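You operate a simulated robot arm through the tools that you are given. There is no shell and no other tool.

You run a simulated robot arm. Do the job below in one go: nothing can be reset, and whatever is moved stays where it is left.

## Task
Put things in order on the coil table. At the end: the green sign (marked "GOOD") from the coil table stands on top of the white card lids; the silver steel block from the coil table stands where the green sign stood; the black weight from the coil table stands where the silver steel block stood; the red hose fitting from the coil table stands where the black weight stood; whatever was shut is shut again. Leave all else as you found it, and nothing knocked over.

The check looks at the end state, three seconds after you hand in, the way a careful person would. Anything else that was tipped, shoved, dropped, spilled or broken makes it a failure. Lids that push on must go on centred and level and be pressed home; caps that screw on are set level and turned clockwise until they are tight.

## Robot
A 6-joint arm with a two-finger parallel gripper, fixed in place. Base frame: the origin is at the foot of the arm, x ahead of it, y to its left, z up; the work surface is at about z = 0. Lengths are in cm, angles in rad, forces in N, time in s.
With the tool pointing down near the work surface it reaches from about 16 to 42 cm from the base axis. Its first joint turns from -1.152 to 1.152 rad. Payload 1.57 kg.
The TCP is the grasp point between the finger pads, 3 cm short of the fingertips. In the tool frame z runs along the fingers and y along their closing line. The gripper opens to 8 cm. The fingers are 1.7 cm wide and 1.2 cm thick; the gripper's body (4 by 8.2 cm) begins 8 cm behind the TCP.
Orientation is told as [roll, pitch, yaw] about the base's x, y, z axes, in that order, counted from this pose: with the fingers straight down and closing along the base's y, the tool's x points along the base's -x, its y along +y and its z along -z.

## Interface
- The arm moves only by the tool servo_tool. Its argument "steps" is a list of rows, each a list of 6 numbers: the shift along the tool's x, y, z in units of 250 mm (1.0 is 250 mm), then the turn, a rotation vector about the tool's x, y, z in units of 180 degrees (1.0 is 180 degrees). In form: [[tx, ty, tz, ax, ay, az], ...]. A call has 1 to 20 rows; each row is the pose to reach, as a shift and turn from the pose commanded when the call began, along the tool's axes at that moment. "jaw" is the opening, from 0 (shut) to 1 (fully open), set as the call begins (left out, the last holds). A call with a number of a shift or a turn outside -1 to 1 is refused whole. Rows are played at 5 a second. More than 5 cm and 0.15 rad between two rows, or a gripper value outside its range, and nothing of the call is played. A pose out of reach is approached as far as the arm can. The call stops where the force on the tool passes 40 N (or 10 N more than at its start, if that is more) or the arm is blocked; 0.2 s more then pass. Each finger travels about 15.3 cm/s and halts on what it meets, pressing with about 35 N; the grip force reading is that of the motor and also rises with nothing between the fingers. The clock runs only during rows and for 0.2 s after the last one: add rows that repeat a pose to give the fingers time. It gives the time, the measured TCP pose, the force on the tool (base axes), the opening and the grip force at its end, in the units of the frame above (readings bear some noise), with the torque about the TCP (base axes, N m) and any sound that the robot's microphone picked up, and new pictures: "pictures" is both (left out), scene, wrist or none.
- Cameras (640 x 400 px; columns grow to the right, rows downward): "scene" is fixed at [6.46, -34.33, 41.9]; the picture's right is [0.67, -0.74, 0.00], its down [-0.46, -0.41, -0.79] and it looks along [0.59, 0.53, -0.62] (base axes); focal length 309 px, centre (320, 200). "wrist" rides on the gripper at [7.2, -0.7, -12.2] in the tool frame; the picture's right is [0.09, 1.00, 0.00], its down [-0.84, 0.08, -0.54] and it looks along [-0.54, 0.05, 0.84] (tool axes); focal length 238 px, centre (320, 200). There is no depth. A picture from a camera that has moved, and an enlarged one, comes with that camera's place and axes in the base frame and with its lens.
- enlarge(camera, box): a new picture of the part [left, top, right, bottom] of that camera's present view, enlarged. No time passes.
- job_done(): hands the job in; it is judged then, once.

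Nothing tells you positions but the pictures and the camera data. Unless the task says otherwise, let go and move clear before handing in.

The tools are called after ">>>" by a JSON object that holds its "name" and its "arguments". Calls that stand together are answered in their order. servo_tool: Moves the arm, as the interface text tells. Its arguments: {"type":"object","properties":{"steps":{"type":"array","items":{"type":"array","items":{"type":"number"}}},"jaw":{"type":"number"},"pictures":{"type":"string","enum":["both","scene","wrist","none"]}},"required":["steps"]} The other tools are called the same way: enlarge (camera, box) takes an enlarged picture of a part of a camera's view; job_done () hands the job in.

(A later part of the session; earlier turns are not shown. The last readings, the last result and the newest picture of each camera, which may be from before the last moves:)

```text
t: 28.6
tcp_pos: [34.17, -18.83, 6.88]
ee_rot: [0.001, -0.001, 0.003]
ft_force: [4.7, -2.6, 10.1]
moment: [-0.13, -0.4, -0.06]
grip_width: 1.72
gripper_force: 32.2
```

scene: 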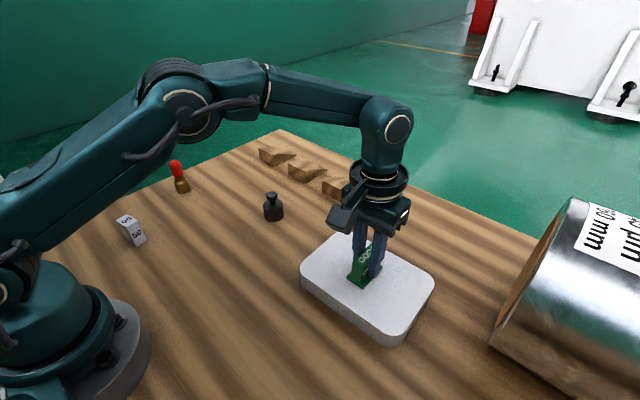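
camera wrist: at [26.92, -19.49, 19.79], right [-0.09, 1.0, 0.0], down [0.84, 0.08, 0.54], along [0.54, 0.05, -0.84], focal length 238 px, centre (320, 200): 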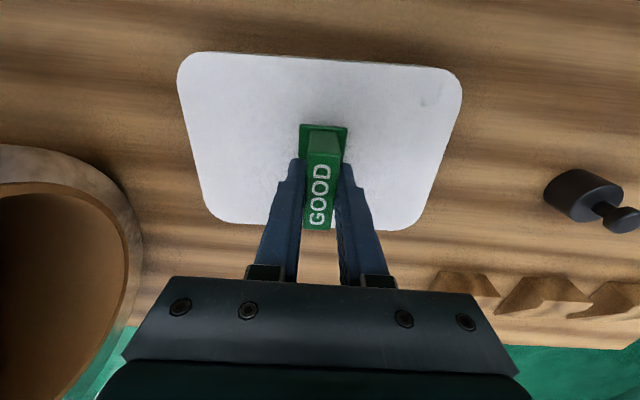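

>>> {"name": "servo_tool", "arguments": {"steps": [[0, 0, -0.002, 0, 0, 0], [0, 0, -0.002, 0, 0, 0]], "jaw": 0, "pictures": "none"}}

>>> {"name": "servo_tool", "arguments": {"steps": [[0, 0, 0, 0, 0, 0], [0, 0, 0, 0, 0, 0], [0, 0, 0, 0, 0, 0]], "jaw": 0.5}}

>>> {"name": "enlarge", "arguments": {"camera": "scene", "box": [330, 230, 410, 300]}}

```text
t: 29.2
tcp_pos: [33.99, -18.79, 6.87]
ee_rot: [0.005, 0.001, 0.002]
ft_force: [1.0, -0.2, 1.5]
moment: [-0.03, -0.08, 0.02]
grip_width: 1.75
gripper_force: 32.1
```

```text
t: 30.0
tcp_pos: [34.03, -18.81, 6.99]
ee_rot: [0.001, -0.001, 0.003]
ft_force: [0.2, 0.3, 0.4]
moment: [-0.01, -0.02, 0.01]
grip_width: 3.99
gripper_force: 0.1
camera wrist: at [26.95, -19.43, 19.16], right [-0.09, 1.0, 0.0], down [0.84, 0.08, 0.54], along [0.54, 0.05, -0.84], focal length 238 px, centre (320, 200)
```

scene: 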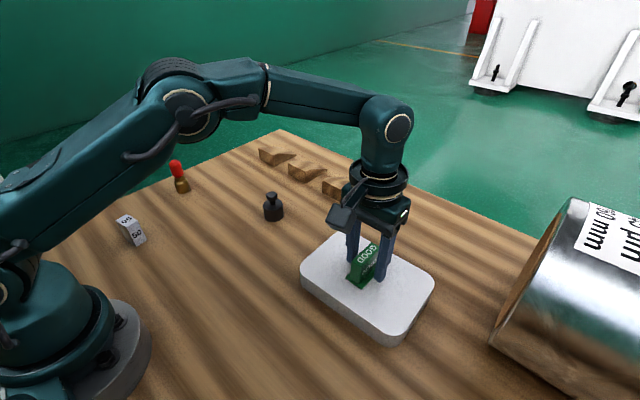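
wrist: 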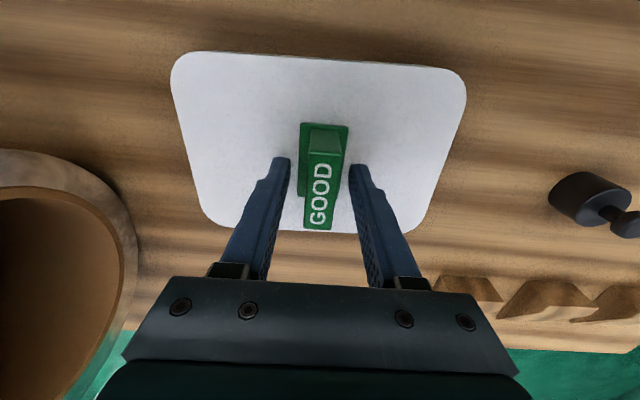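

```text
5.71 times, centred on (370, 265) of scene
camera zoom: at [6.46, -34.33, 41.9], right [0.67, -0.74, 0.0], down [-0.46, -0.41, -0.79], along [0.59, 0.53, -0.62], focal length 1765 px, centre (34, -171)
```

zoom: 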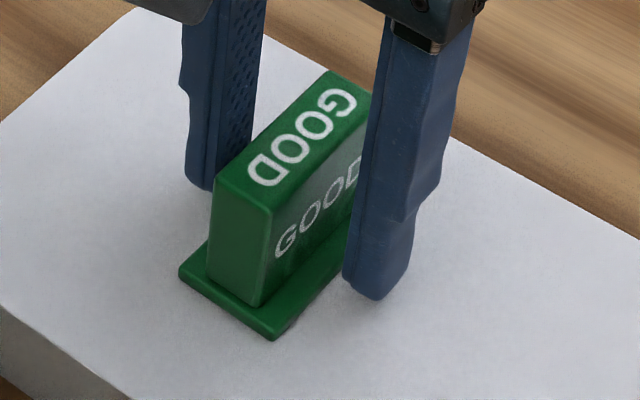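

The sign stands cleanly on the lids. I rise straight up clear of it, then travel towards the steel block.

>>> {"name": "servo_tool", "arguments": {"steps": [[0, 0, -0.03, 0, 0, 0], [0, 0, -0.1, 0, 0, 0], [0, 0, -0.2, 0, 0, 0], [0, 0, -0.3, 0, 0, 0], [0, 0, -0.37, 0, 0, 0], [0.04, 0.08, -0.37, 0, 0, 0], [0.1, 0.19, -0.37, 0, 0, 0], [0.16, 0.3, -0.37, 0, 0, 0], [0.22, 0.42, -0.37, 0, 0, 0], [0.28, 0.53, -0.37, 0, 0, 0], [0.34, 0.65, -0.37, 0, 0, 0], [0.4, 0.76, -0.37, 0, 0, 0], [0.4, 0.76, -0.37, 0, 0, 0]], "jaw": 0.5}}

>>> {"name": "enlarge", "arguments": {"camera": "scene", "box": [290, 210, 440, 350]}}

```text
t: 32.8
tcp_pos: [23.94, 0.13, 16.37]
ee_rot: [0.002, -0.002, 0.0]
ft_force: [-0.1, -0.3, -0.4]
moment: [-0.02, -0.02, 0.01]
grip_width: 4.0
gripper_force: 0.1
camera wrist: at [16.8, -0.47, 28.6], right [-0.09, 1.0, 0.0], down [0.84, 0.08, 0.54], along [0.54, 0.05, -0.84], focal length 238 px, centre (320, 200)
```

scene: 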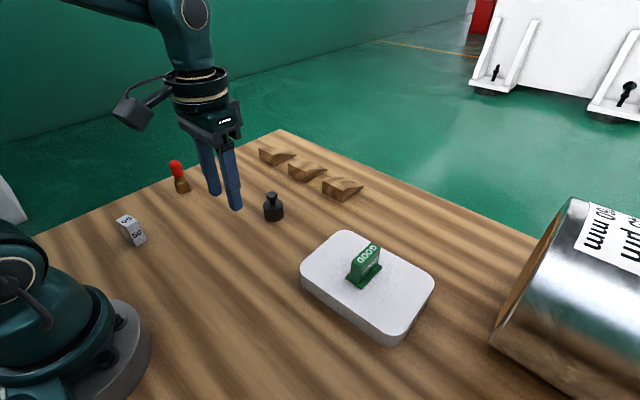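
wrist: 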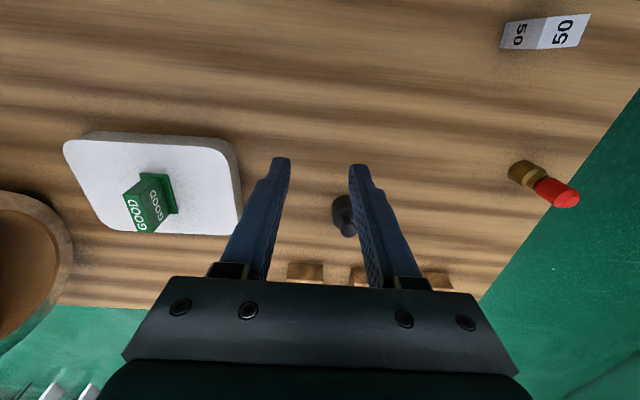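

```text
2.86 times, centred on (365, 280) of scene
camera zoom: at [6.46, -34.33, 41.9], right [0.67, -0.74, 0.0], down [-0.46, -0.41, -0.79], along [0.59, 0.53, -0.62], focal length 883 px, centre (191, -29)
```

zoom: 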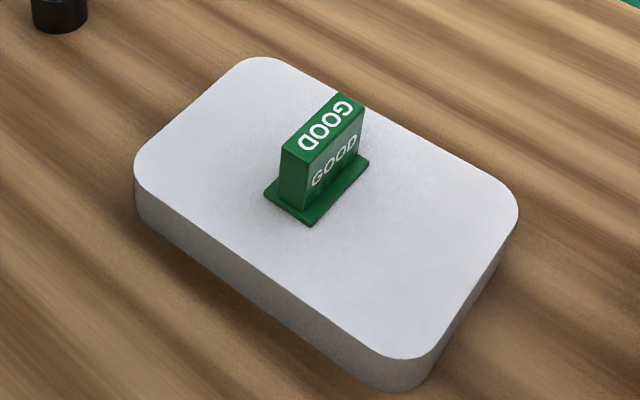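

The sign stands well. The block is visible in the wrist view; I zoom in to measure its position and turn.

>>> {"name": "enlarge", "arguments": {"camera": "wrist", "box": [490, 0, 600, 60]}}

>>> {"name": "enlarge", "arguments": {"camera": "wrist", "box": [490, 140, 600, 220]}}

```text
5.82 times, centred on (545, 30) of wrist
camera zoom: at [16.8, -0.47, 28.6], right [-0.09, 1.0, 0.0], down [0.84, 0.08, 0.54], along [0.54, 0.05, -0.84], focal length 1387 px, centre (-989, 1189)
```

zoom: 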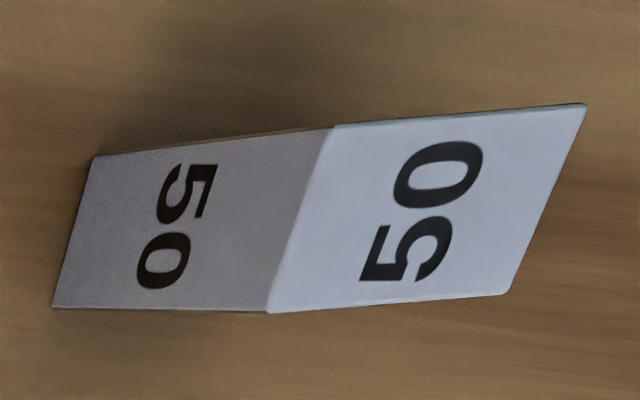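

```text
5.00 times, centred on (545, 180) of wrist
camera zoom: at [16.8, -0.47, 28.6], right [-0.09, 1.0, 0.0], down [0.84, 0.08, 0.54], along [0.54, 0.05, -0.84], focal length 1192 px, centre (-805, 300)
```

zoom: 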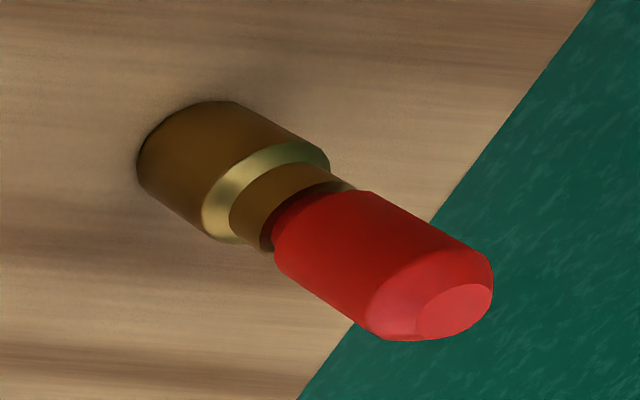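

Block centre is about (14.1, 18.9), turned about 0.16 rad, 2.1 × 3.3 × 5 cm. I move above it with jaws wide open.

>>> {"name": "servo_tool", "arguments": {"steps": [[0.02, 0.04, 0.005, 0, 0, -0.003], [0.06, 0.113, 0.015, 0, 0, -0.008], [0.11, 0.208, 0.028, 0, 0, -0.014], [0.16, 0.302, 0.04, 0, 0, -0.02], [0.21, 0.397, 0.052, 0, 0, -0.027], [0.26, 0.491, 0.064, 0, 0, -0.034], [0.31, 0.586, 0.075, 0, 0, -0.04], [0.35, 0.661, 0.085, 0, 0, -0.046], [0.38, 0.718, 0.09, 0, 0, -0.05], [0.396, 0.748, 0.092, 0, 0, -0.051], [0.396, 0.748, 0.092, 0, 0, -0.051]], "jaw": 1}}

>>> {"name": "enlarge", "arguments": {"camera": "wrist", "box": [260, 70, 400, 180]}}

```text
t: 35.2
tcp_pos: [14.22, 18.99, 14.02]
ee_rot: [0.002, -0.002, 0.16]
ft_force: [-0.5, -0.6, 0.0]
moment: [0.02, 0.02, -0.03]
grip_width: 8.01
gripper_force: 0.0
camera wrist: at [7.2, 17.13, 26.21], right [-0.25, 0.97, 0.0], down [0.81, 0.21, 0.54], along [0.53, 0.14, -0.84], focal length 238 px, centre (320, 200)
```

scene: 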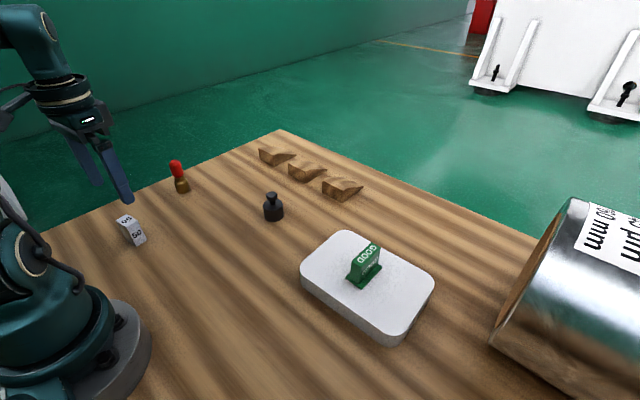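
wrist: 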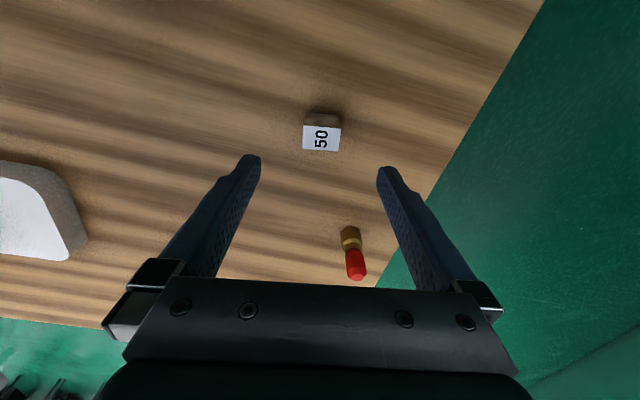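

```text
3.64 times, centred on (330, 125) of wrist
camera zoom: at [7.2, 17.13, 26.21], right [-0.25, 0.97, 0.0], down [0.81, 0.21, 0.54], along [0.53, 0.14, -0.84], focal length 867 px, centre (284, 473)
```

zoom: 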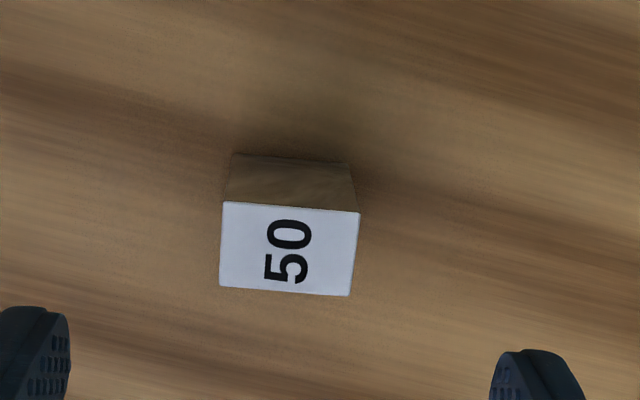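

The block is centred between the jaws to about a millimetre. Descending to grip it low.

>>> {"name": "servo_tool", "arguments": {"steps": [[0.002, 0, 0.06, 0, 0, -0.002], [0.004, 0, 0.14, 0, 0, -0.004], [0.004, 0, 0.22, 0, 0, -0.004], [0.004, 0, 0.3, 0, 0, -0.004], [0.004, 0, 0.36, 0, 0, -0.004], [0.004, 0, 0.395, 0, 0, -0.004], [0.004, 0, 0.41, 0, 0, -0.004], [0.004, 0, 0.41, 0, 0, -0.004]], "jaw": 1}}

>>> {"name": "enlarge", "arguments": {"camera": "scene", "box": [80, 190, 180, 260]}}

>>> {"name": "enlarge", "arguments": {"camera": "wrist", "box": [220, 100, 420, 250]}}

```text
t: 37.0
tcp_pos: [13.98, 18.97, 3.77]
ee_rot: [0.002, -0.002, 0.176]
ft_force: [-0.4, 0.1, -0.7]
moment: [-0.02, 0.0, 0.01]
grip_width: 8.0
gripper_force: 0.0
camera wrist: at [7.09, 17.07, 15.85], right [-0.26, 0.96, 0.0], down [0.81, 0.22, 0.54], along [0.52, 0.14, -0.84], focal length 238 px, centre (320, 200)
```

scene: 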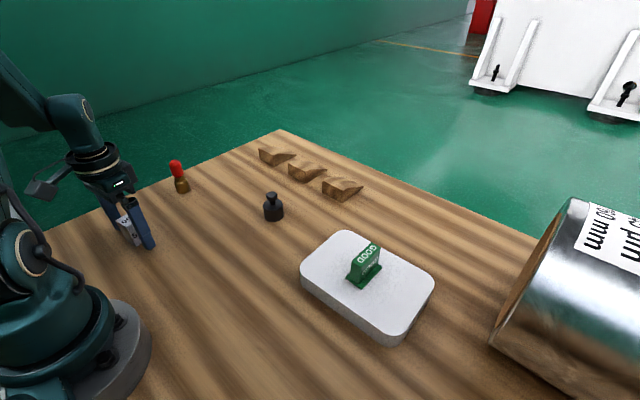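
wrist: 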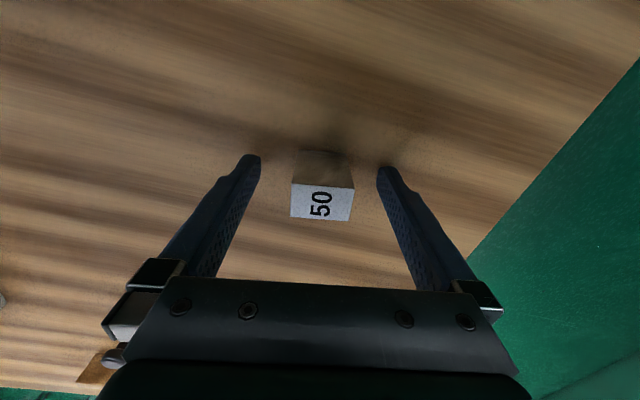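

```text
5.71 times, centred on (130, 225) of scene
camera zoom: at [6.46, -34.33, 41.9], right [0.67, -0.74, 0.0], down [-0.46, -0.41, -0.79], along [0.59, 0.53, -0.62], focal length 1765 px, centre (1406, 57)
```

zoom: 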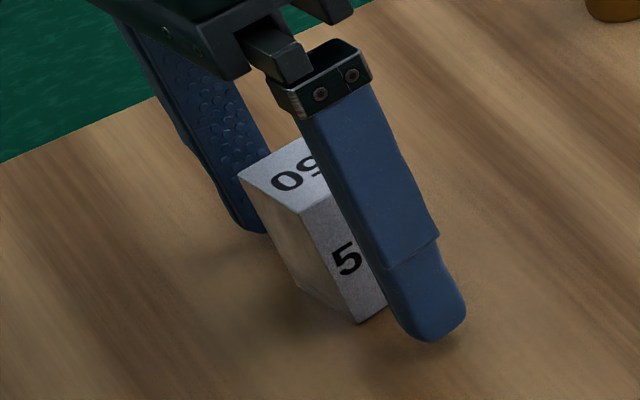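

```text
2.67 times, centred on (320, 175) of wrist
camera zoom: at [7.09, 17.07, 15.85], right [-0.26, 0.96, 0.0], down [0.81, 0.22, 0.54], along [0.52, 0.14, -0.84], focal length 636 px, centre (320, 267)
```

zoom: 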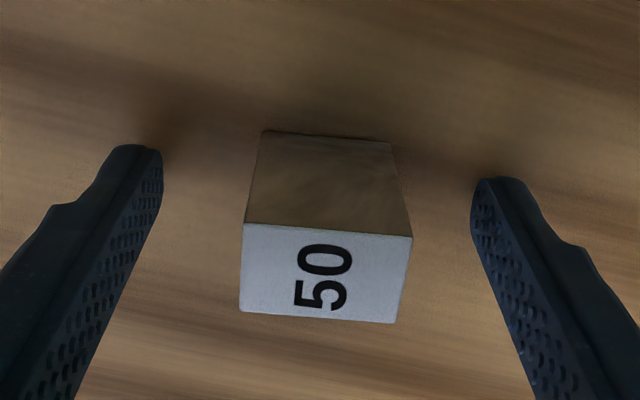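

The block is centred in the jaws to within 0.5 mm, so its spot is (14.0, 18.9). Closing, then a slow lift.

>>> {"name": "servo_tool", "arguments": {"steps": [[0, 0, 0, 0, 0, 0], [0, 0, 0, 0, 0, 0], [0, 0, 0, 0, 0, 0], [0, 0, 0, 0, 0, 0], [0, 0, 0, 0, 0, 0]], "jaw": 0, "pictures": "none"}}

>>> {"name": "servo_tool", "arguments": {"steps": [[0, 0, -0.003, 0, 0, 0], [0, 0, -0.008, 0, 0, 0], [0, 0, -0.014, 0, 0, 0], [0, 0, -0.022, 0, 0, 0], [0, 0, -0.03, 0, 0, 0], [0, 0, -0.04, 0, 0, 0], [0, 0, -0.05, 0, 0, 0]], "jaw": 0}}

>>> {"name": "enlarge", "arguments": {"camera": "scene", "box": [80, 190, 180, 260]}}

```text
t: 38.2
tcp_pos: [13.91, 19.03, 3.52]
ee_rot: [0.003, -0.002, 0.173]
ft_force: [0.4, 0.3, 0.3]
moment: [0.0, -0.01, 0.02]
grip_width: 3.36
gripper_force: 35.0
```

```text
t: 39.8
tcp_pos: [13.99, 18.86, 4.88]
ee_rot: [0.003, -0.004, 0.175]
ft_force: [-0.4, 0.4, -2.8]
moment: [0.01, -0.02, 0.0]
grip_width: 3.38
gripper_force: 34.7
camera wrist: at [7.13, 16.99, 17.19], right [-0.26, 0.96, 0.0], down [0.81, 0.22, 0.54], along [0.52, 0.14, -0.84], focal length 238 px, centre (320, 200)
```

scene: 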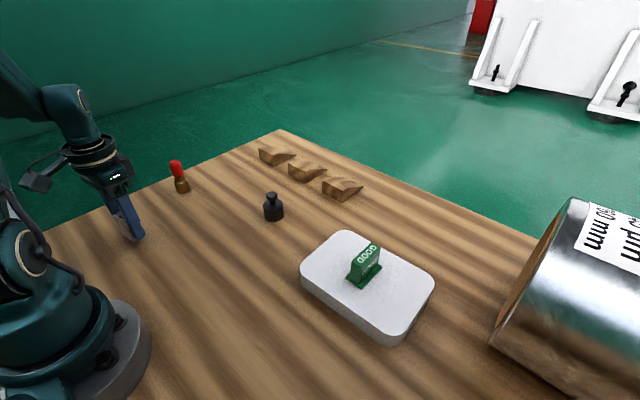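
wrist: 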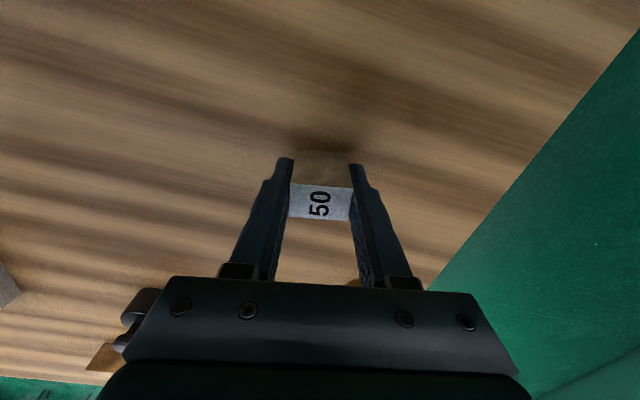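

```text
5.71 times, centred on (130, 225) of scene
camera zoom: at [6.47, -34.33, 41.9], right [0.67, -0.74, 0.0], down [-0.46, -0.41, -0.79], along [0.59, 0.53, -0.62], focal length 1765 px, centre (1406, 57)
```

zoom: 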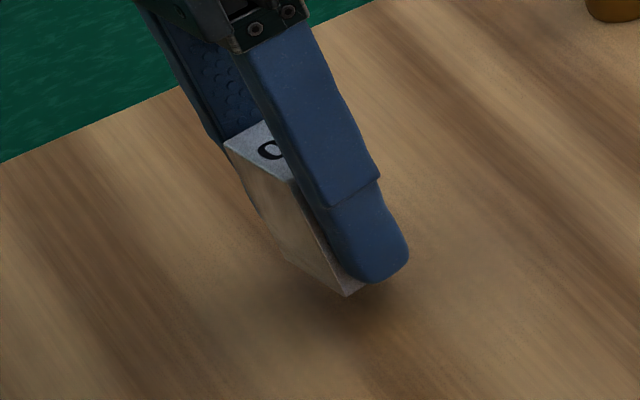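

Block held firmly (about 2.8 N). Lifting further and carrying it to the sign's old spot at (26.05, 11.0).

>>> {"name": "servo_tool", "arguments": {"steps": [[0, 0, -0.03, 0, 0, 0], [0, 0, -0.08, 0, 0, 0], [0, 0, -0.14, 0, 0, 0], [0, 0, -0.19, 0, 0, 0], [-0.02, -0.019, -0.2, 0, 0, 0.001], [-0.06, -0.056, -0.2, 0, 0, 0.003], [-0.12, -0.112, -0.2, 0, 0, 0.005], [-0.18, -0.168, -0.2, 0, 0, 0.008], [-0.24, -0.224, -0.2, 0, 0, 0.01], [-0.3, -0.28, -0.2, 0, 0, 0.012], [-0.36, -0.337, -0.2, 0, 0, 0.014], [-0.4, -0.374, -0.2, 0, 0, 0.016], [-0.4207, -0.3933, -0.2, 0, 0, 0.0167], [-0.4207, -0.3933, -0.2, 0, 0, 0.0167]], "jaw": 0}}

```text
t: 42.8
tcp_pos: [26.24, 11.07, 9.87]
ee_rot: [0.004, -0.002, 0.122]
ft_force: [-0.5, -0.2, -2.6]
moment: [0.01, 0.04, 0.01]
grip_width: 3.4
gripper_force: 35.0
camera wrist: at [19.14, 9.49, 22.14], right [-0.21, 0.98, 0.0], down [0.82, 0.18, 0.54], along [0.53, 0.12, -0.84], focal length 238 px, centre (320, 200)
```

scene: 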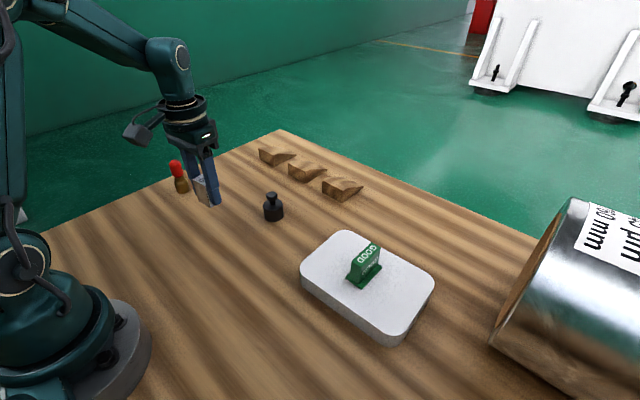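
wrist: 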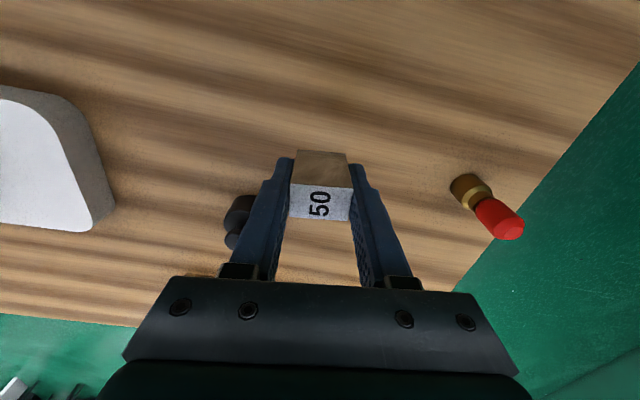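

Block is over the old sign spot at (26.05, 11.0). Lowering to just above the table.

>>> {"name": "servo_tool", "arguments": {"steps": [[0, 0, 0.04, 0, 0, 0], [0, 0, 0.1, 0, 0, 0], [0, 0, 0.16, 0, 0, 0], [0, 0, 0.205, 0, 0, 0], [0, 0, 0.228, 0, 0, 0], [0, 0, 0.238, 0, 0, 0], [0, 0, 0.238, 0, 0, 0]], "jaw": 0, "pictures": "none"}}

>>> {"name": "servo_tool", "arguments": {"steps": [[0, 0, 0.006, 0, 0, 0], [0, 0, 0.006, 0, 0, 0]], "jaw": 0, "pictures": "scene"}}

>>> {"name": "enlarge", "arguments": {"camera": "scene", "box": [170, 170, 260, 250]}}

```text
t: 44.4
tcp_pos: [26.08, 11.0, 4.03]
ee_rot: [0.002, -0.002, 0.123]
ft_force: [0.4, -1.3, -2.7]
moment: [0.0, 0.0, 0.03]
grip_width: 3.39
gripper_force: 34.9
```

```text
t: 45.0
tcp_pos: [26.05, 11.05, 3.87]
ee_rot: [0.001, -0.003, 0.122]
ft_force: [0.6, 0.6, -3.6]
moment: [0.0, -0.02, -0.04]
grip_width: 3.39
gripper_force: 35.0
```

scene: 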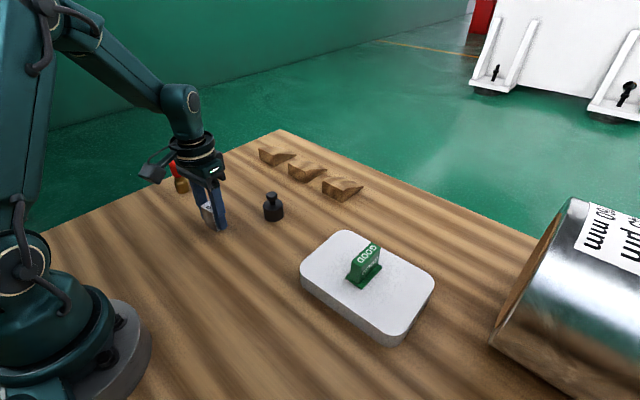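

```text
5.00 times, centred on (215, 210) of scene
camera zoom: at [6.47, -34.33, 41.9], right [0.67, -0.74, 0.0], down [-0.46, -0.41, -0.79], along [0.59, 0.53, -0.62], focal length 1545 px, centre (845, 150)
```

zoom: 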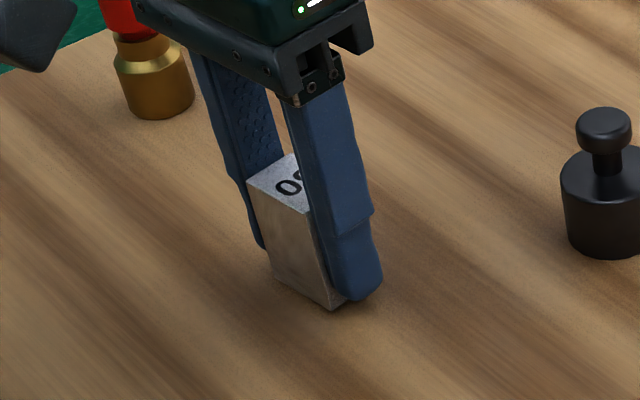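

Not yet touching. Small steps down with force checks.

>>> {"name": "servo_tool", "arguments": {"steps": [[0, 0, 0.004, 0, 0, 0], [0, 0, 0.004, 0, 0, 0]], "jaw": 0, "pictures": "none"}}

>>> {"name": "servo_tool", "arguments": {"steps": [[0, 0, 0.003, 0, 0, 0], [0, 0, 0.003, 0, 0, 0]], "jaw": 0, "pictures": "none"}}

```text
t: 45.6
tcp_pos: [26.08, 11.08, 3.74]
ee_rot: [0.002, -0.002, 0.124]
ft_force: [0.1, 0.1, -3.4]
moment: [0.02, 0.0, 0.04]
grip_width: 3.39
gripper_force: 34.8
```

```text
t: 46.2
tcp_pos: [26.12, 10.99, 3.64]
ee_rot: [0.001, -0.002, 0.122]
ft_force: [-0.7, -0.2, -3.5]
moment: [0.01, -0.01, 0.0]
grip_width: 3.39
gripper_force: 35.4
```

>>> {"name": "servo_tool", "arguments": {"steps": [[0, 0, 0.003, 0, 0, 0], [0, 0, 0.003, 0, 0, 0]], "jaw": 0, "pictures": "none"}}

```text
t: 46.8
tcp_pos: [26.22, 10.98, 3.63]
ee_rot: [0.002, -0.002, 0.122]
ft_force: [-4.4, -1.7, 9.3]
moment: [-0.26, 0.03, -0.08]
grip_width: 3.37
gripper_force: 35.2
```

Contact felt (9 N down on the table). Opening the jaws to release the block.

>>> {"name": "servo_tool", "arguments": {"steps": [[0, 0, -0.002, 0, 0, 0], [0, 0, -0.002, 0, 0, 0]], "jaw": 0, "pictures": "none"}}

>>> {"name": "servo_tool", "arguments": {"steps": [[0, 0, 0, 0, 0, 0], [0, 0, 0, 0, 0, 0], [0, 0, 0, 0, 0, 0]], "jaw": 0.75}}

>>> {"name": "enlarge", "arguments": {"camera": "scene", "box": [170, 170, 260, 250]}}

```text
t: 47.4
tcp_pos: [26.13, 11.05, 3.73]
ee_rot: [0.001, -0.002, 0.121]
ft_force: [-1.3, -3.8, 4.1]
moment: [-0.2, -0.02, -0.01]
grip_width: 3.36
gripper_force: 34.7
```

```text
t: 48.2
tcp_pos: [26.12, 11.12, 3.58]
ee_rot: [0.001, -0.003, 0.123]
ft_force: [0.3, 0.1, 0.4]
moment: [-0.03, 0.0, -0.01]
grip_width: 6.01
gripper_force: 0.0
camera wrist: at [19.11, 9.48, 15.87], right [-0.21, 0.98, 0.0], down [0.82, 0.18, 0.54], along [0.53, 0.12, -0.84], focal length 238 px, centre (320, 200)
```

scene: 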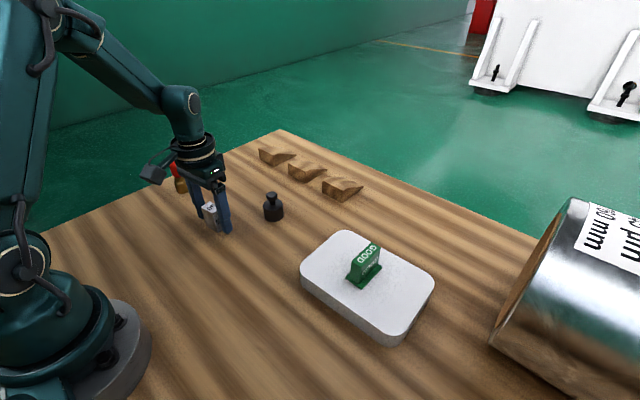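
wrist: 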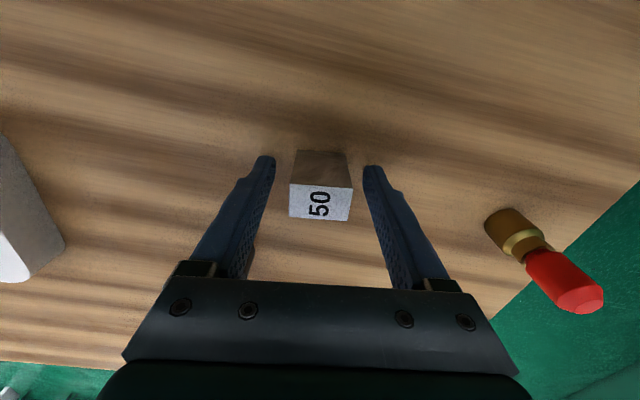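

```text
5.00 times, centred on (215, 210) of scene
camera zoom: at [6.46, -34.33, 41.9], right [0.67, -0.74, 0.0], down [-0.46, -0.41, -0.79], along [0.59, 0.53, -0.62], focal length 1545 px, centre (845, 150)
```

zoom: 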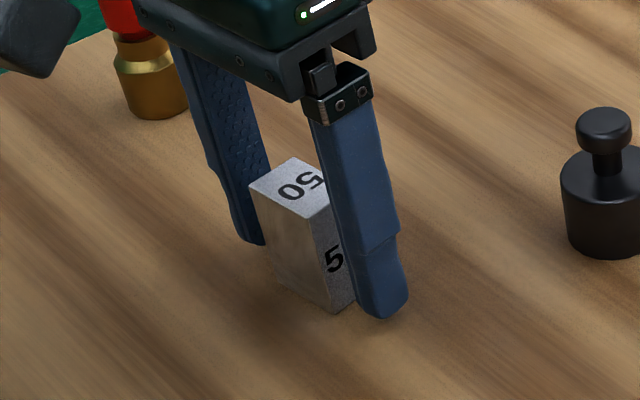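

Block stands upright on the sign's old spot. I rise straight up, then move over the black weight.

>>> {"name": "servo_tool", "arguments": {"steps": [[0, 0, -0.03, 0, 0, 0], [0, 0, -0.1, 0, 0, 0], [0, 0, -0.2, 0, 0, 0], [0, 0, -0.3, 0, 0, 0], [0, 0, -0.38, 0, 0, 0], [-0.04, -0.032, -0.412, 0, 0, 0.005], [-0.11, -0.088, -0.412, 0, 0, 0.012], [-0.18, -0.144, -0.412, 0, 0, 0.019], [-0.25, -0.2, -0.412, 0, 0, 0.026], [-0.32, -0.256, -0.412, 0, 0, 0.033], [-0.3656, -0.2927, -0.412, 0, 0, 0.0382], [-0.3656, -0.2927, -0.412, 0, 0, 0.0382]], "jaw": 1}}

>>> {"name": "enlarge", "arguments": {"camera": "wrist", "box": [260, 70, 400, 180]}}

>>> {"name": "enlarge", "arguments": {"camera": "scene", "box": [190, 190, 240, 245]}}

```text
t: 50.8
tcp_pos: [36.15, 4.86, 13.86]
ee_rot: [0.001, -0.002, 0.001]
ft_force: [0.6, 0.3, -0.3]
moment: [-0.02, 0.0, -0.02]
grip_width: 7.99
gripper_force: 0.1
camera wrist: at [29.0, 4.21, 26.14], right [-0.09, 1.0, 0.0], down [0.84, 0.08, 0.54], along [0.54, 0.05, -0.84], focal length 238 px, centre (320, 200)
```

scene: 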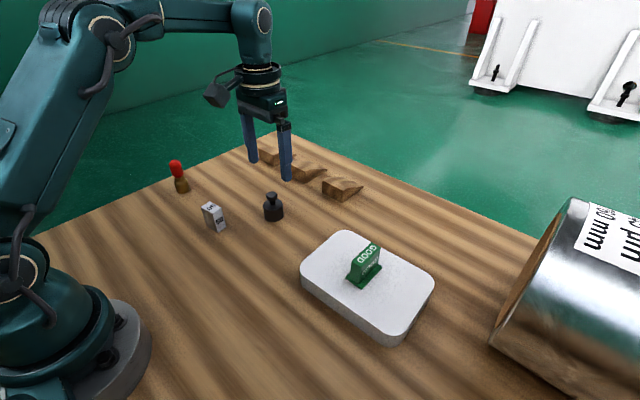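
wrist: 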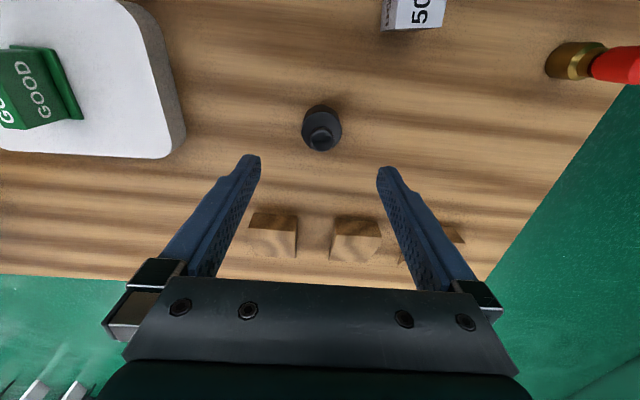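

```text
3.64 times, centred on (330, 125) of wrist
camera zoom: at [29.0, 4.21, 26.14], right [-0.09, 1.0, 0.0], down [0.84, 0.08, 0.54], along [0.54, 0.05, -0.84], focal length 867 px, centre (284, 473)
```

zoom: 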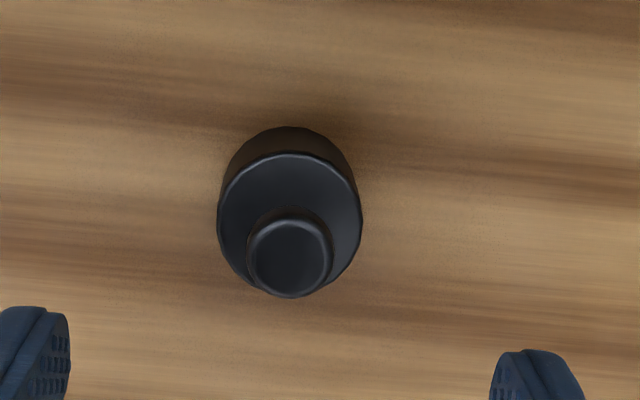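

```text
7.27 times, centred on (215, 218) of scene
camera zoom: at [6.46, -34.33, 41.9], right [0.67, -0.74, 0.0], down [-0.46, -0.41, -0.79], along [0.59, 0.53, -0.62], focal length 2247 px, centre (1084, 73)
```

zoom: 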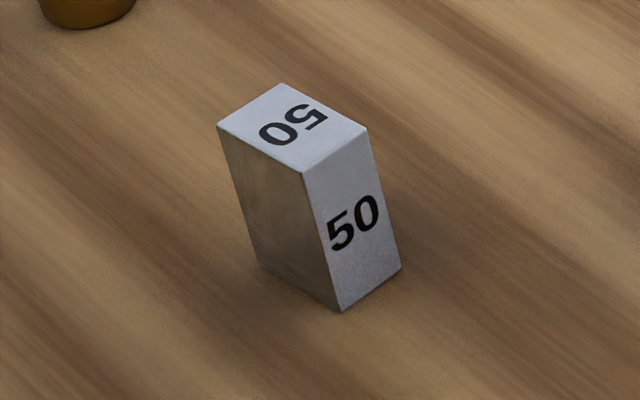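

The weight is at about (35.7, 4.9); the block stands well. I descend around the weight's body.

>>> {"name": "servo_tool", "arguments": {"steps": [[0.006, 0.002, 0.06, 0, 0, 0], [0.012, 0.003, 0.14, 0, 0, 0], [0.012, 0.003, 0.22, 0, 0, 0], [0.012, 0.003, 0.3, 0, 0, 0], [0.012, 0.003, 0.37, 0, 0, 0], [0.012, 0.003, 0.405, 0, 0, 0], [0.012, 0.003, 0.42, 0, 0, 0], [0.012, 0.003, 0.42, 0, 0, 0]], "jaw": 1}}

>>> {"name": "enlarge", "arguments": {"camera": "wrist", "box": [220, 100, 420, 250]}}

>>> {"name": "enlarge", "arguments": {"camera": "scene", "box": [225, 150, 315, 235]}}

```text
t: 52.6
tcp_pos: [35.96, 4.89, 3.38]
ee_rot: [0.002, -0.002, 0.004]
ft_force: [0.2, 0.2, 0.4]
moment: [0.0, -0.03, 0.03]
grip_width: 8.01
gripper_force: 0.1
camera wrist: at [28.72, 4.22, 15.62], right [-0.09, 1.0, 0.0], down [0.84, 0.08, 0.54], along [0.54, 0.05, -0.84], focal length 238 px, centre (320, 200)
```

scene: 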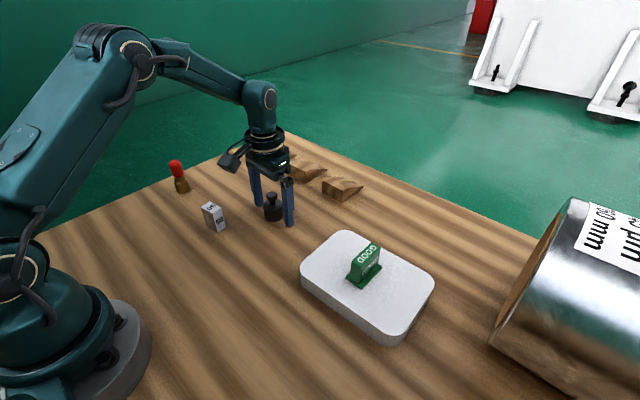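
wrist: 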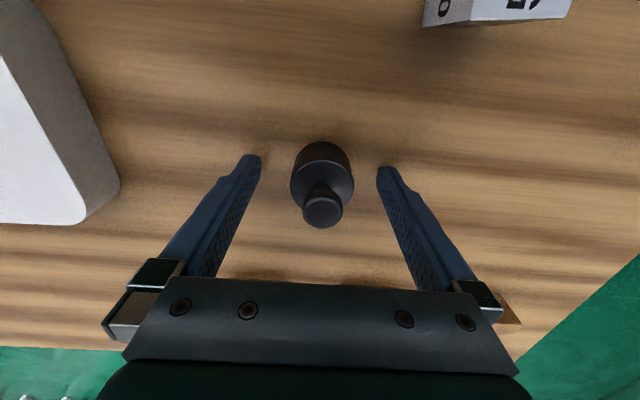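

```text
2.67 times, centred on (320, 175) of wrist
camera zoom: at [28.72, 4.22, 15.62], right [-0.09, 1.0, 0.0], down [0.84, 0.08, 0.54], along [0.54, 0.05, -0.84], focal length 636 px, centre (320, 267)
```

zoom: 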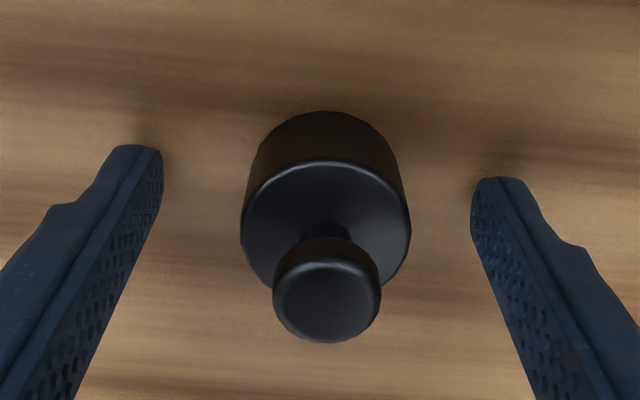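

```text
4.71 times, centred on (270, 192) of scene
camera zoom: at [6.46, -34.33, 41.9], right [0.67, -0.74, 0.0], down [-0.46, -0.41, -0.79], along [0.59, 0.53, -0.62], focal length 1454 px, centre (555, 235)
```

zoom: 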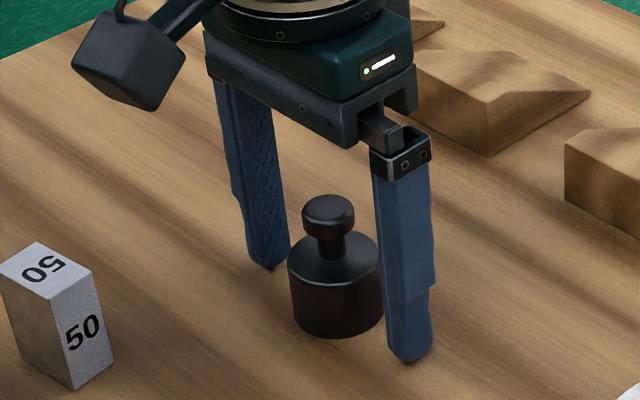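

The weight is centred between the pads. Closing and lifting slowly.

>>> {"name": "servo_tool", "arguments": {"steps": [[0, 0, 0, 0, 0, 0], [0, 0, 0, 0, 0, 0], [0, 0, 0, 0, 0, 0], [0, 0, 0, 0, 0, 0], [0, 0, 0, 0, 0, 0]], "jaw": 0, "pictures": "wrist"}}

>>> {"name": "servo_tool", "arguments": {"steps": [[0, 0, -0.003, 0, 0, 0], [0, 0, -0.008, 0, 0, 0], [0, 0, -0.014, 0, 0, 0], [0, 0, -0.022, 0, 0, 0], [0, 0, -0.03, 0, 0, 0], [0, 0, -0.04, 0, 0, 0], [0, 0, -0.05, 0, 0, 0]], "jaw": 0}}

>>> {"name": "enlarge", "arguments": {"camera": "scene", "box": [225, 150, 315, 235]}}

```text
t: 53.8
tcp_pos: [35.82, 4.88, 3.47]
ee_rot: [0.002, -0.001, 0.002]
ft_force: [1.4, 0.5, 0.7]
moment: [-0.06, 0.01, 0.02]
grip_width: 3.84
gripper_force: 35.0
camera wrist: at [28.73, 4.23, 15.64], right [-0.09, 1.0, 0.0], down [0.84, 0.08, 0.54], along [0.54, 0.05, -0.84], focal length 238 px, centre (320, 200)
```

wrist: 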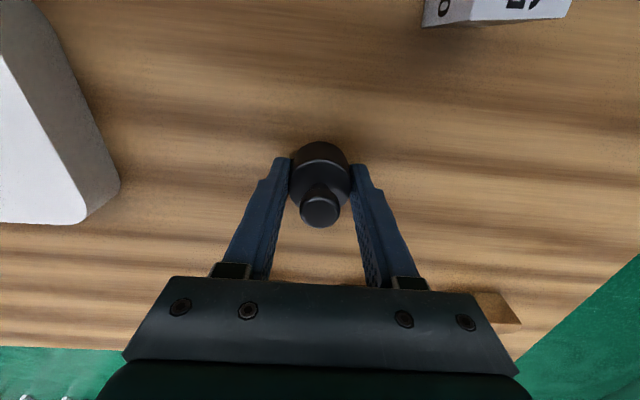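

```text
t: 55.4
tcp_pos: [35.85, 4.9, 4.75]
ee_rot: [0.003, -0.001, 0.003]
ft_force: [-0.2, 0.2, -4.2]
moment: [-0.02, 0.0, 0.05]
grip_width: 3.86
gripper_force: 35.2
camera wrist: at [28.71, 4.25, 16.92], right [-0.09, 1.0, 0.0], down [0.84, 0.08, 0.54], along [0.54, 0.05, -0.84], focal length 238 px, centre (320, 200)
```

scene: 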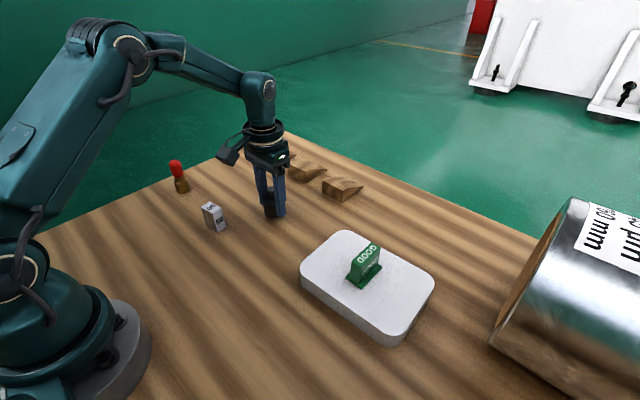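
wrist: 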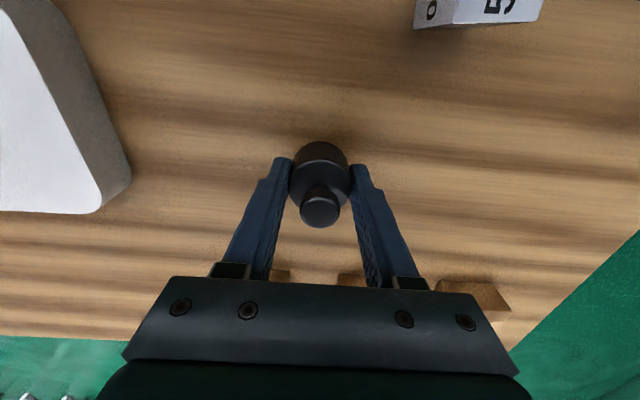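

```text
4.71 times, centred on (270, 192) of scene
camera zoom: at [6.47, -34.33, 41.9], right [0.67, -0.74, 0.0], down [-0.46, -0.41, -0.79], along [0.59, 0.53, -0.62], focal length 1454 px, centre (555, 235)
```

zoom: 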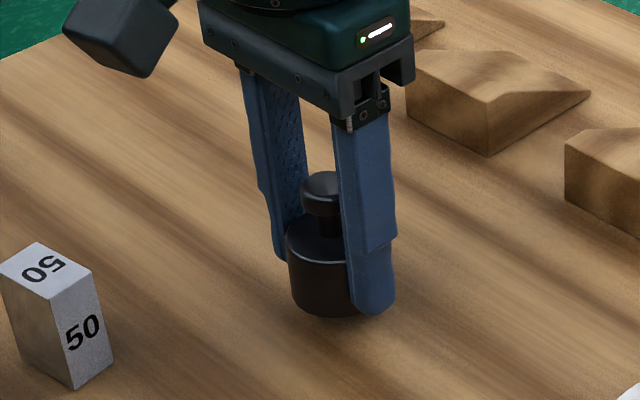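

Weight held (4.2 N). The straight path to the block's old spot crosses over the block, so I lift to 13 cm first, leaving more than 4 cm clearance.

>>> {"name": "servo_tool", "arguments": {"steps": [[0, 0, -0.04, 0, 0, 0], [0, 0, -0.1, 0, 0, 0], [0, 0, -0.16, 0, 0, 0], [0, 0, -0.22, 0, 0, 0], [0, 0, -0.28, 0, 0, 0], [0, 0, -0.33, 0, 0, 0], [0.026, 0.017, -0.34, 0, 0, -0.002], [0.087, 0.056, -0.34, 0, 0, -0.005], [0.165, 0.106, -0.34, 0, 0, -0.01], [0.252, 0.162, -0.34, 0, 0, -0.015], [0.339, 0.218, -0.34, 0, 0, -0.02], [0.425, 0.274, -0.34, 0, 0, -0.025], [0.512, 0.33, -0.34, 0, 0, -0.03], [0.599, 0.386, -0.34, 0, 0, -0.035], [0.686, 0.442, -0.34, 0, 0, -0.04], [0.764, 0.493, -0.34, 0, 0, -0.044], [0.825, 0.532, -0.34, 0, 0, -0.048], [0.868, 0.56, -0.34, 0, 0, -0.05], [0.868, 0.56, -0.34, 0, 0, -0.05]], "jaw": 0}}

```text
t: 59.4
tcp_pos: [14.15, 18.91, 13.21]
ee_rot: [0.002, -0.002, 0.16]
ft_force: [0.0, 0.1, -3.4]
moment: [0.01, 0.01, 0.05]
grip_width: 3.86
gripper_force: 35.3
camera wrist: at [7.15, 17.03, 25.45], right [-0.25, 0.97, 0.0], down [0.81, 0.21, 0.54], along [0.53, 0.14, -0.84], focal length 238 px, centre (320, 200)
```

scene: 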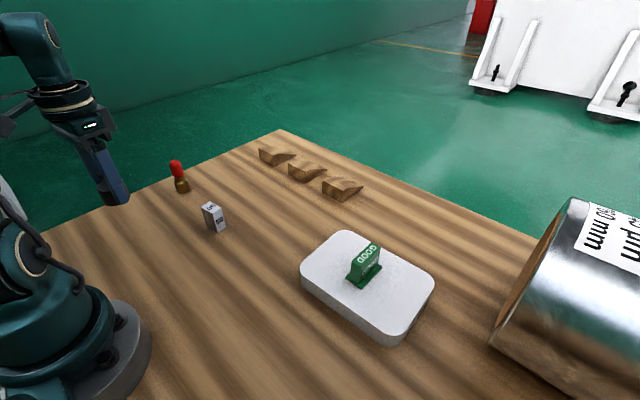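
wrist: 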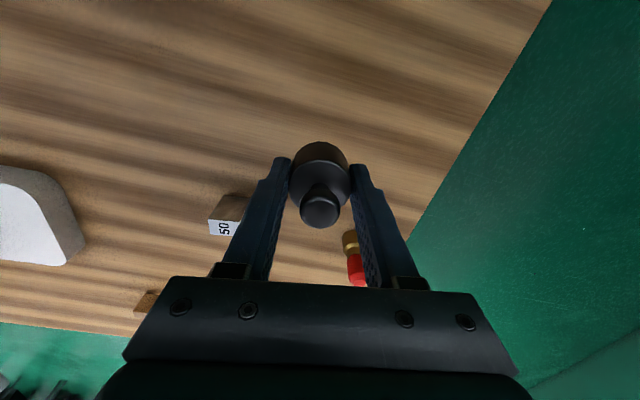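

Over the block's old spot at (14.0, 18.9). Lowering to just above the table, then feeling for contact.

>>> {"name": "servo_tool", "arguments": {"steps": [[0, 0, 0.04, 0, 0, 0], [0, 0, 0.11, 0, 0, 0], [0, 0, 0.18, 0, 0, 0], [0, 0, 0.25, 0, 0, 0], [0, 0, 0.31, 0, 0, 0], [0, 0, 0.35, 0, 0, 0], [0, 0, 0.372, 0, 0, 0], [0, 0, 0.376, 0, 0, 0], [0, 0, 0.376, 0, 0, 0]], "jaw": 0, "pictures": "none"}}

>>> {"name": "servo_tool", "arguments": {"steps": [[0, 0, 0.006, 0, 0, 0], [0, 0, 0.006, 0, 0, 0]], "jaw": 0, "pictures": "none"}}

>>> {"name": "servo_tool", "arguments": {"steps": [[0, 0, 0.004, 0, 0, 0], [0, 0, 0.004, 0, 0, 0]], "jaw": 0, "pictures": "none"}}

```text
t: 61.4
tcp_pos: [14.03, 18.98, 3.66]
ee_rot: [0.001, 0.0, 0.158]
ft_force: [0.2, -0.4, -3.6]
moment: [-0.04, -0.03, 0.02]
grip_width: 3.83
gripper_force: 34.5
```

```text
t: 62.0
tcp_pos: [13.98, 18.85, 3.66]
ee_rot: [0.003, -0.004, 0.16]
ft_force: [0.0, 0.6, -4.2]
moment: [-0.03, 0.02, 0.04]
grip_width: 3.88
gripper_force: 34.8
```

```text
t: 62.6
tcp_pos: [14.05, 18.87, 3.63]
ee_rot: [0.003, -0.001, 0.159]
ft_force: [0.0, -1.1, -3.3]
moment: [-0.02, -0.01, -0.01]
grip_width: 3.86
gripper_force: 35.4
```

Still hanging free. A little further down.

>>> {"name": "servo_tool", "arguments": {"steps": [[0, 0, 0.003, 0, 0, 0], [0, 0, 0.003, 0, 0, 0]], "jaw": 0, "pictures": "none"}}

>>> {"name": "servo_tool", "arguments": {"steps": [[0, 0, 0.003, 0, 0, 0], [0, 0, 0.003, 0, 0, 0]], "jaw": 0, "pictures": "scene"}}

>>> {"name": "enlarge", "arguments": {"camera": "scene", "box": [80, 190, 180, 260]}}

```text
t: 63.2
tcp_pos: [13.99, 18.89, 3.54]
ee_rot: [0.002, -0.003, 0.159]
ft_force: [0.0, 0.6, -2.7]
moment: [-0.01, 0.02, -0.03]
grip_width: 3.84
gripper_force: 35.4
```

```text
t: 63.8
tcp_pos: [14.12, 18.85, 3.4]
ee_rot: [0.003, -0.002, 0.158]
ft_force: [-2.8, -3.5, 15.3]
moment: [-0.15, 0.08, 0.12]
grip_width: 3.82
gripper_force: 35.9
```

scene: 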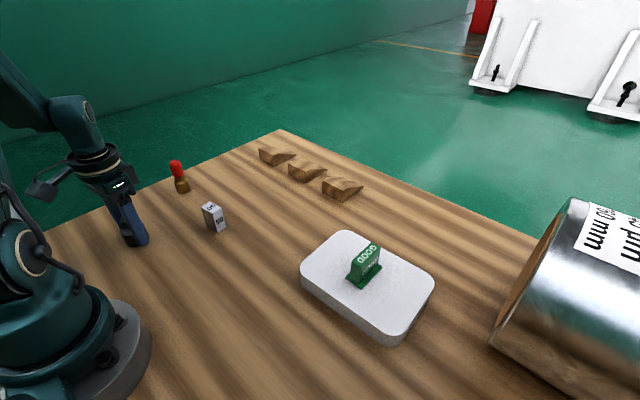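

```text
5.71 times, centred on (130, 225) of scene
camera zoom: at [6.46, -34.33, 41.9], right [0.67, -0.74, 0.0], down [-0.46, -0.41, -0.79], along [0.59, 0.53, -0.62], focal length 1765 px, centre (1406, 57)
```

zoom: 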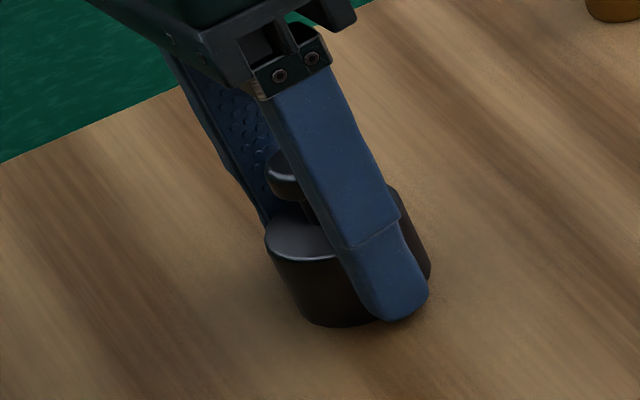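

Contact made (15 N). Easing up a touch and opening to release the weight.

>>> {"name": "servo_tool", "arguments": {"steps": [[0, 0, -0.003, 0, 0, 0], [0, 0, -0.003, 0, 0, 0]], "jaw": 0, "pictures": "none"}}

>>> {"name": "servo_tool", "arguments": {"steps": [[0, 0, 0, 0, 0, 0], [0, 0, 0, 0, 0, 0], [0, 0, 0, 0, 0, 0]], "jaw": 0.8}}

>>> {"name": "enlarge", "arguments": {"camera": "scene", "box": [80, 190, 180, 260]}}

```text
t: 64.4
tcp_pos: [14.02, 18.89, 3.51]
ee_rot: [0.002, -0.003, 0.161]
ft_force: [-0.4, 0.2, -3.4]
moment: [-0.02, -0.01, 0.03]
grip_width: 3.83
gripper_force: 34.6
```

```text
t: 65.2
tcp_pos: [14.07, 18.86, 3.43]
ee_rot: [0.002, -0.001, 0.161]
ft_force: [0.3, -0.4, 0.4]
moment: [0.01, 0.01, 0.01]
grip_width: 6.39
gripper_force: 0.0
camera wrist: at [7.13, 17.09, 15.68], right [-0.25, 0.97, 0.0], down [0.81, 0.21, 0.54], along [0.53, 0.14, -0.84], focal length 238 px, centre (320, 200)
```

scene: 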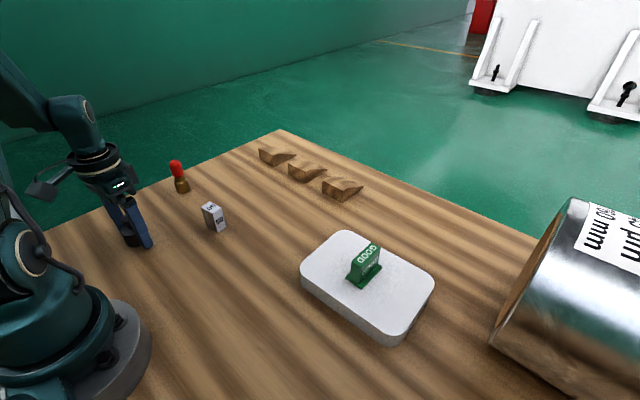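
wrist: 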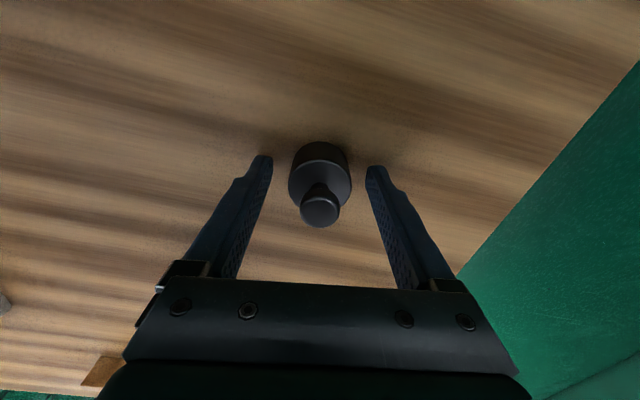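

```text
5.71 times, centred on (130, 225) of scene
camera zoom: at [6.46, -34.33, 41.9], right [0.67, -0.74, 0.0], down [-0.46, -0.41, -0.79], along [0.59, 0.53, -0.62], focal length 1765 px, centre (1406, 57)
```

zoom: 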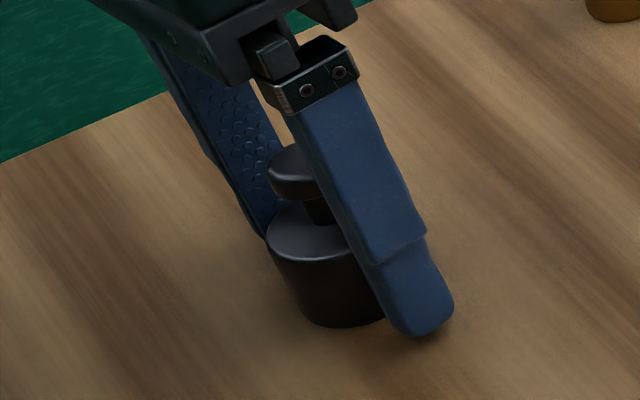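

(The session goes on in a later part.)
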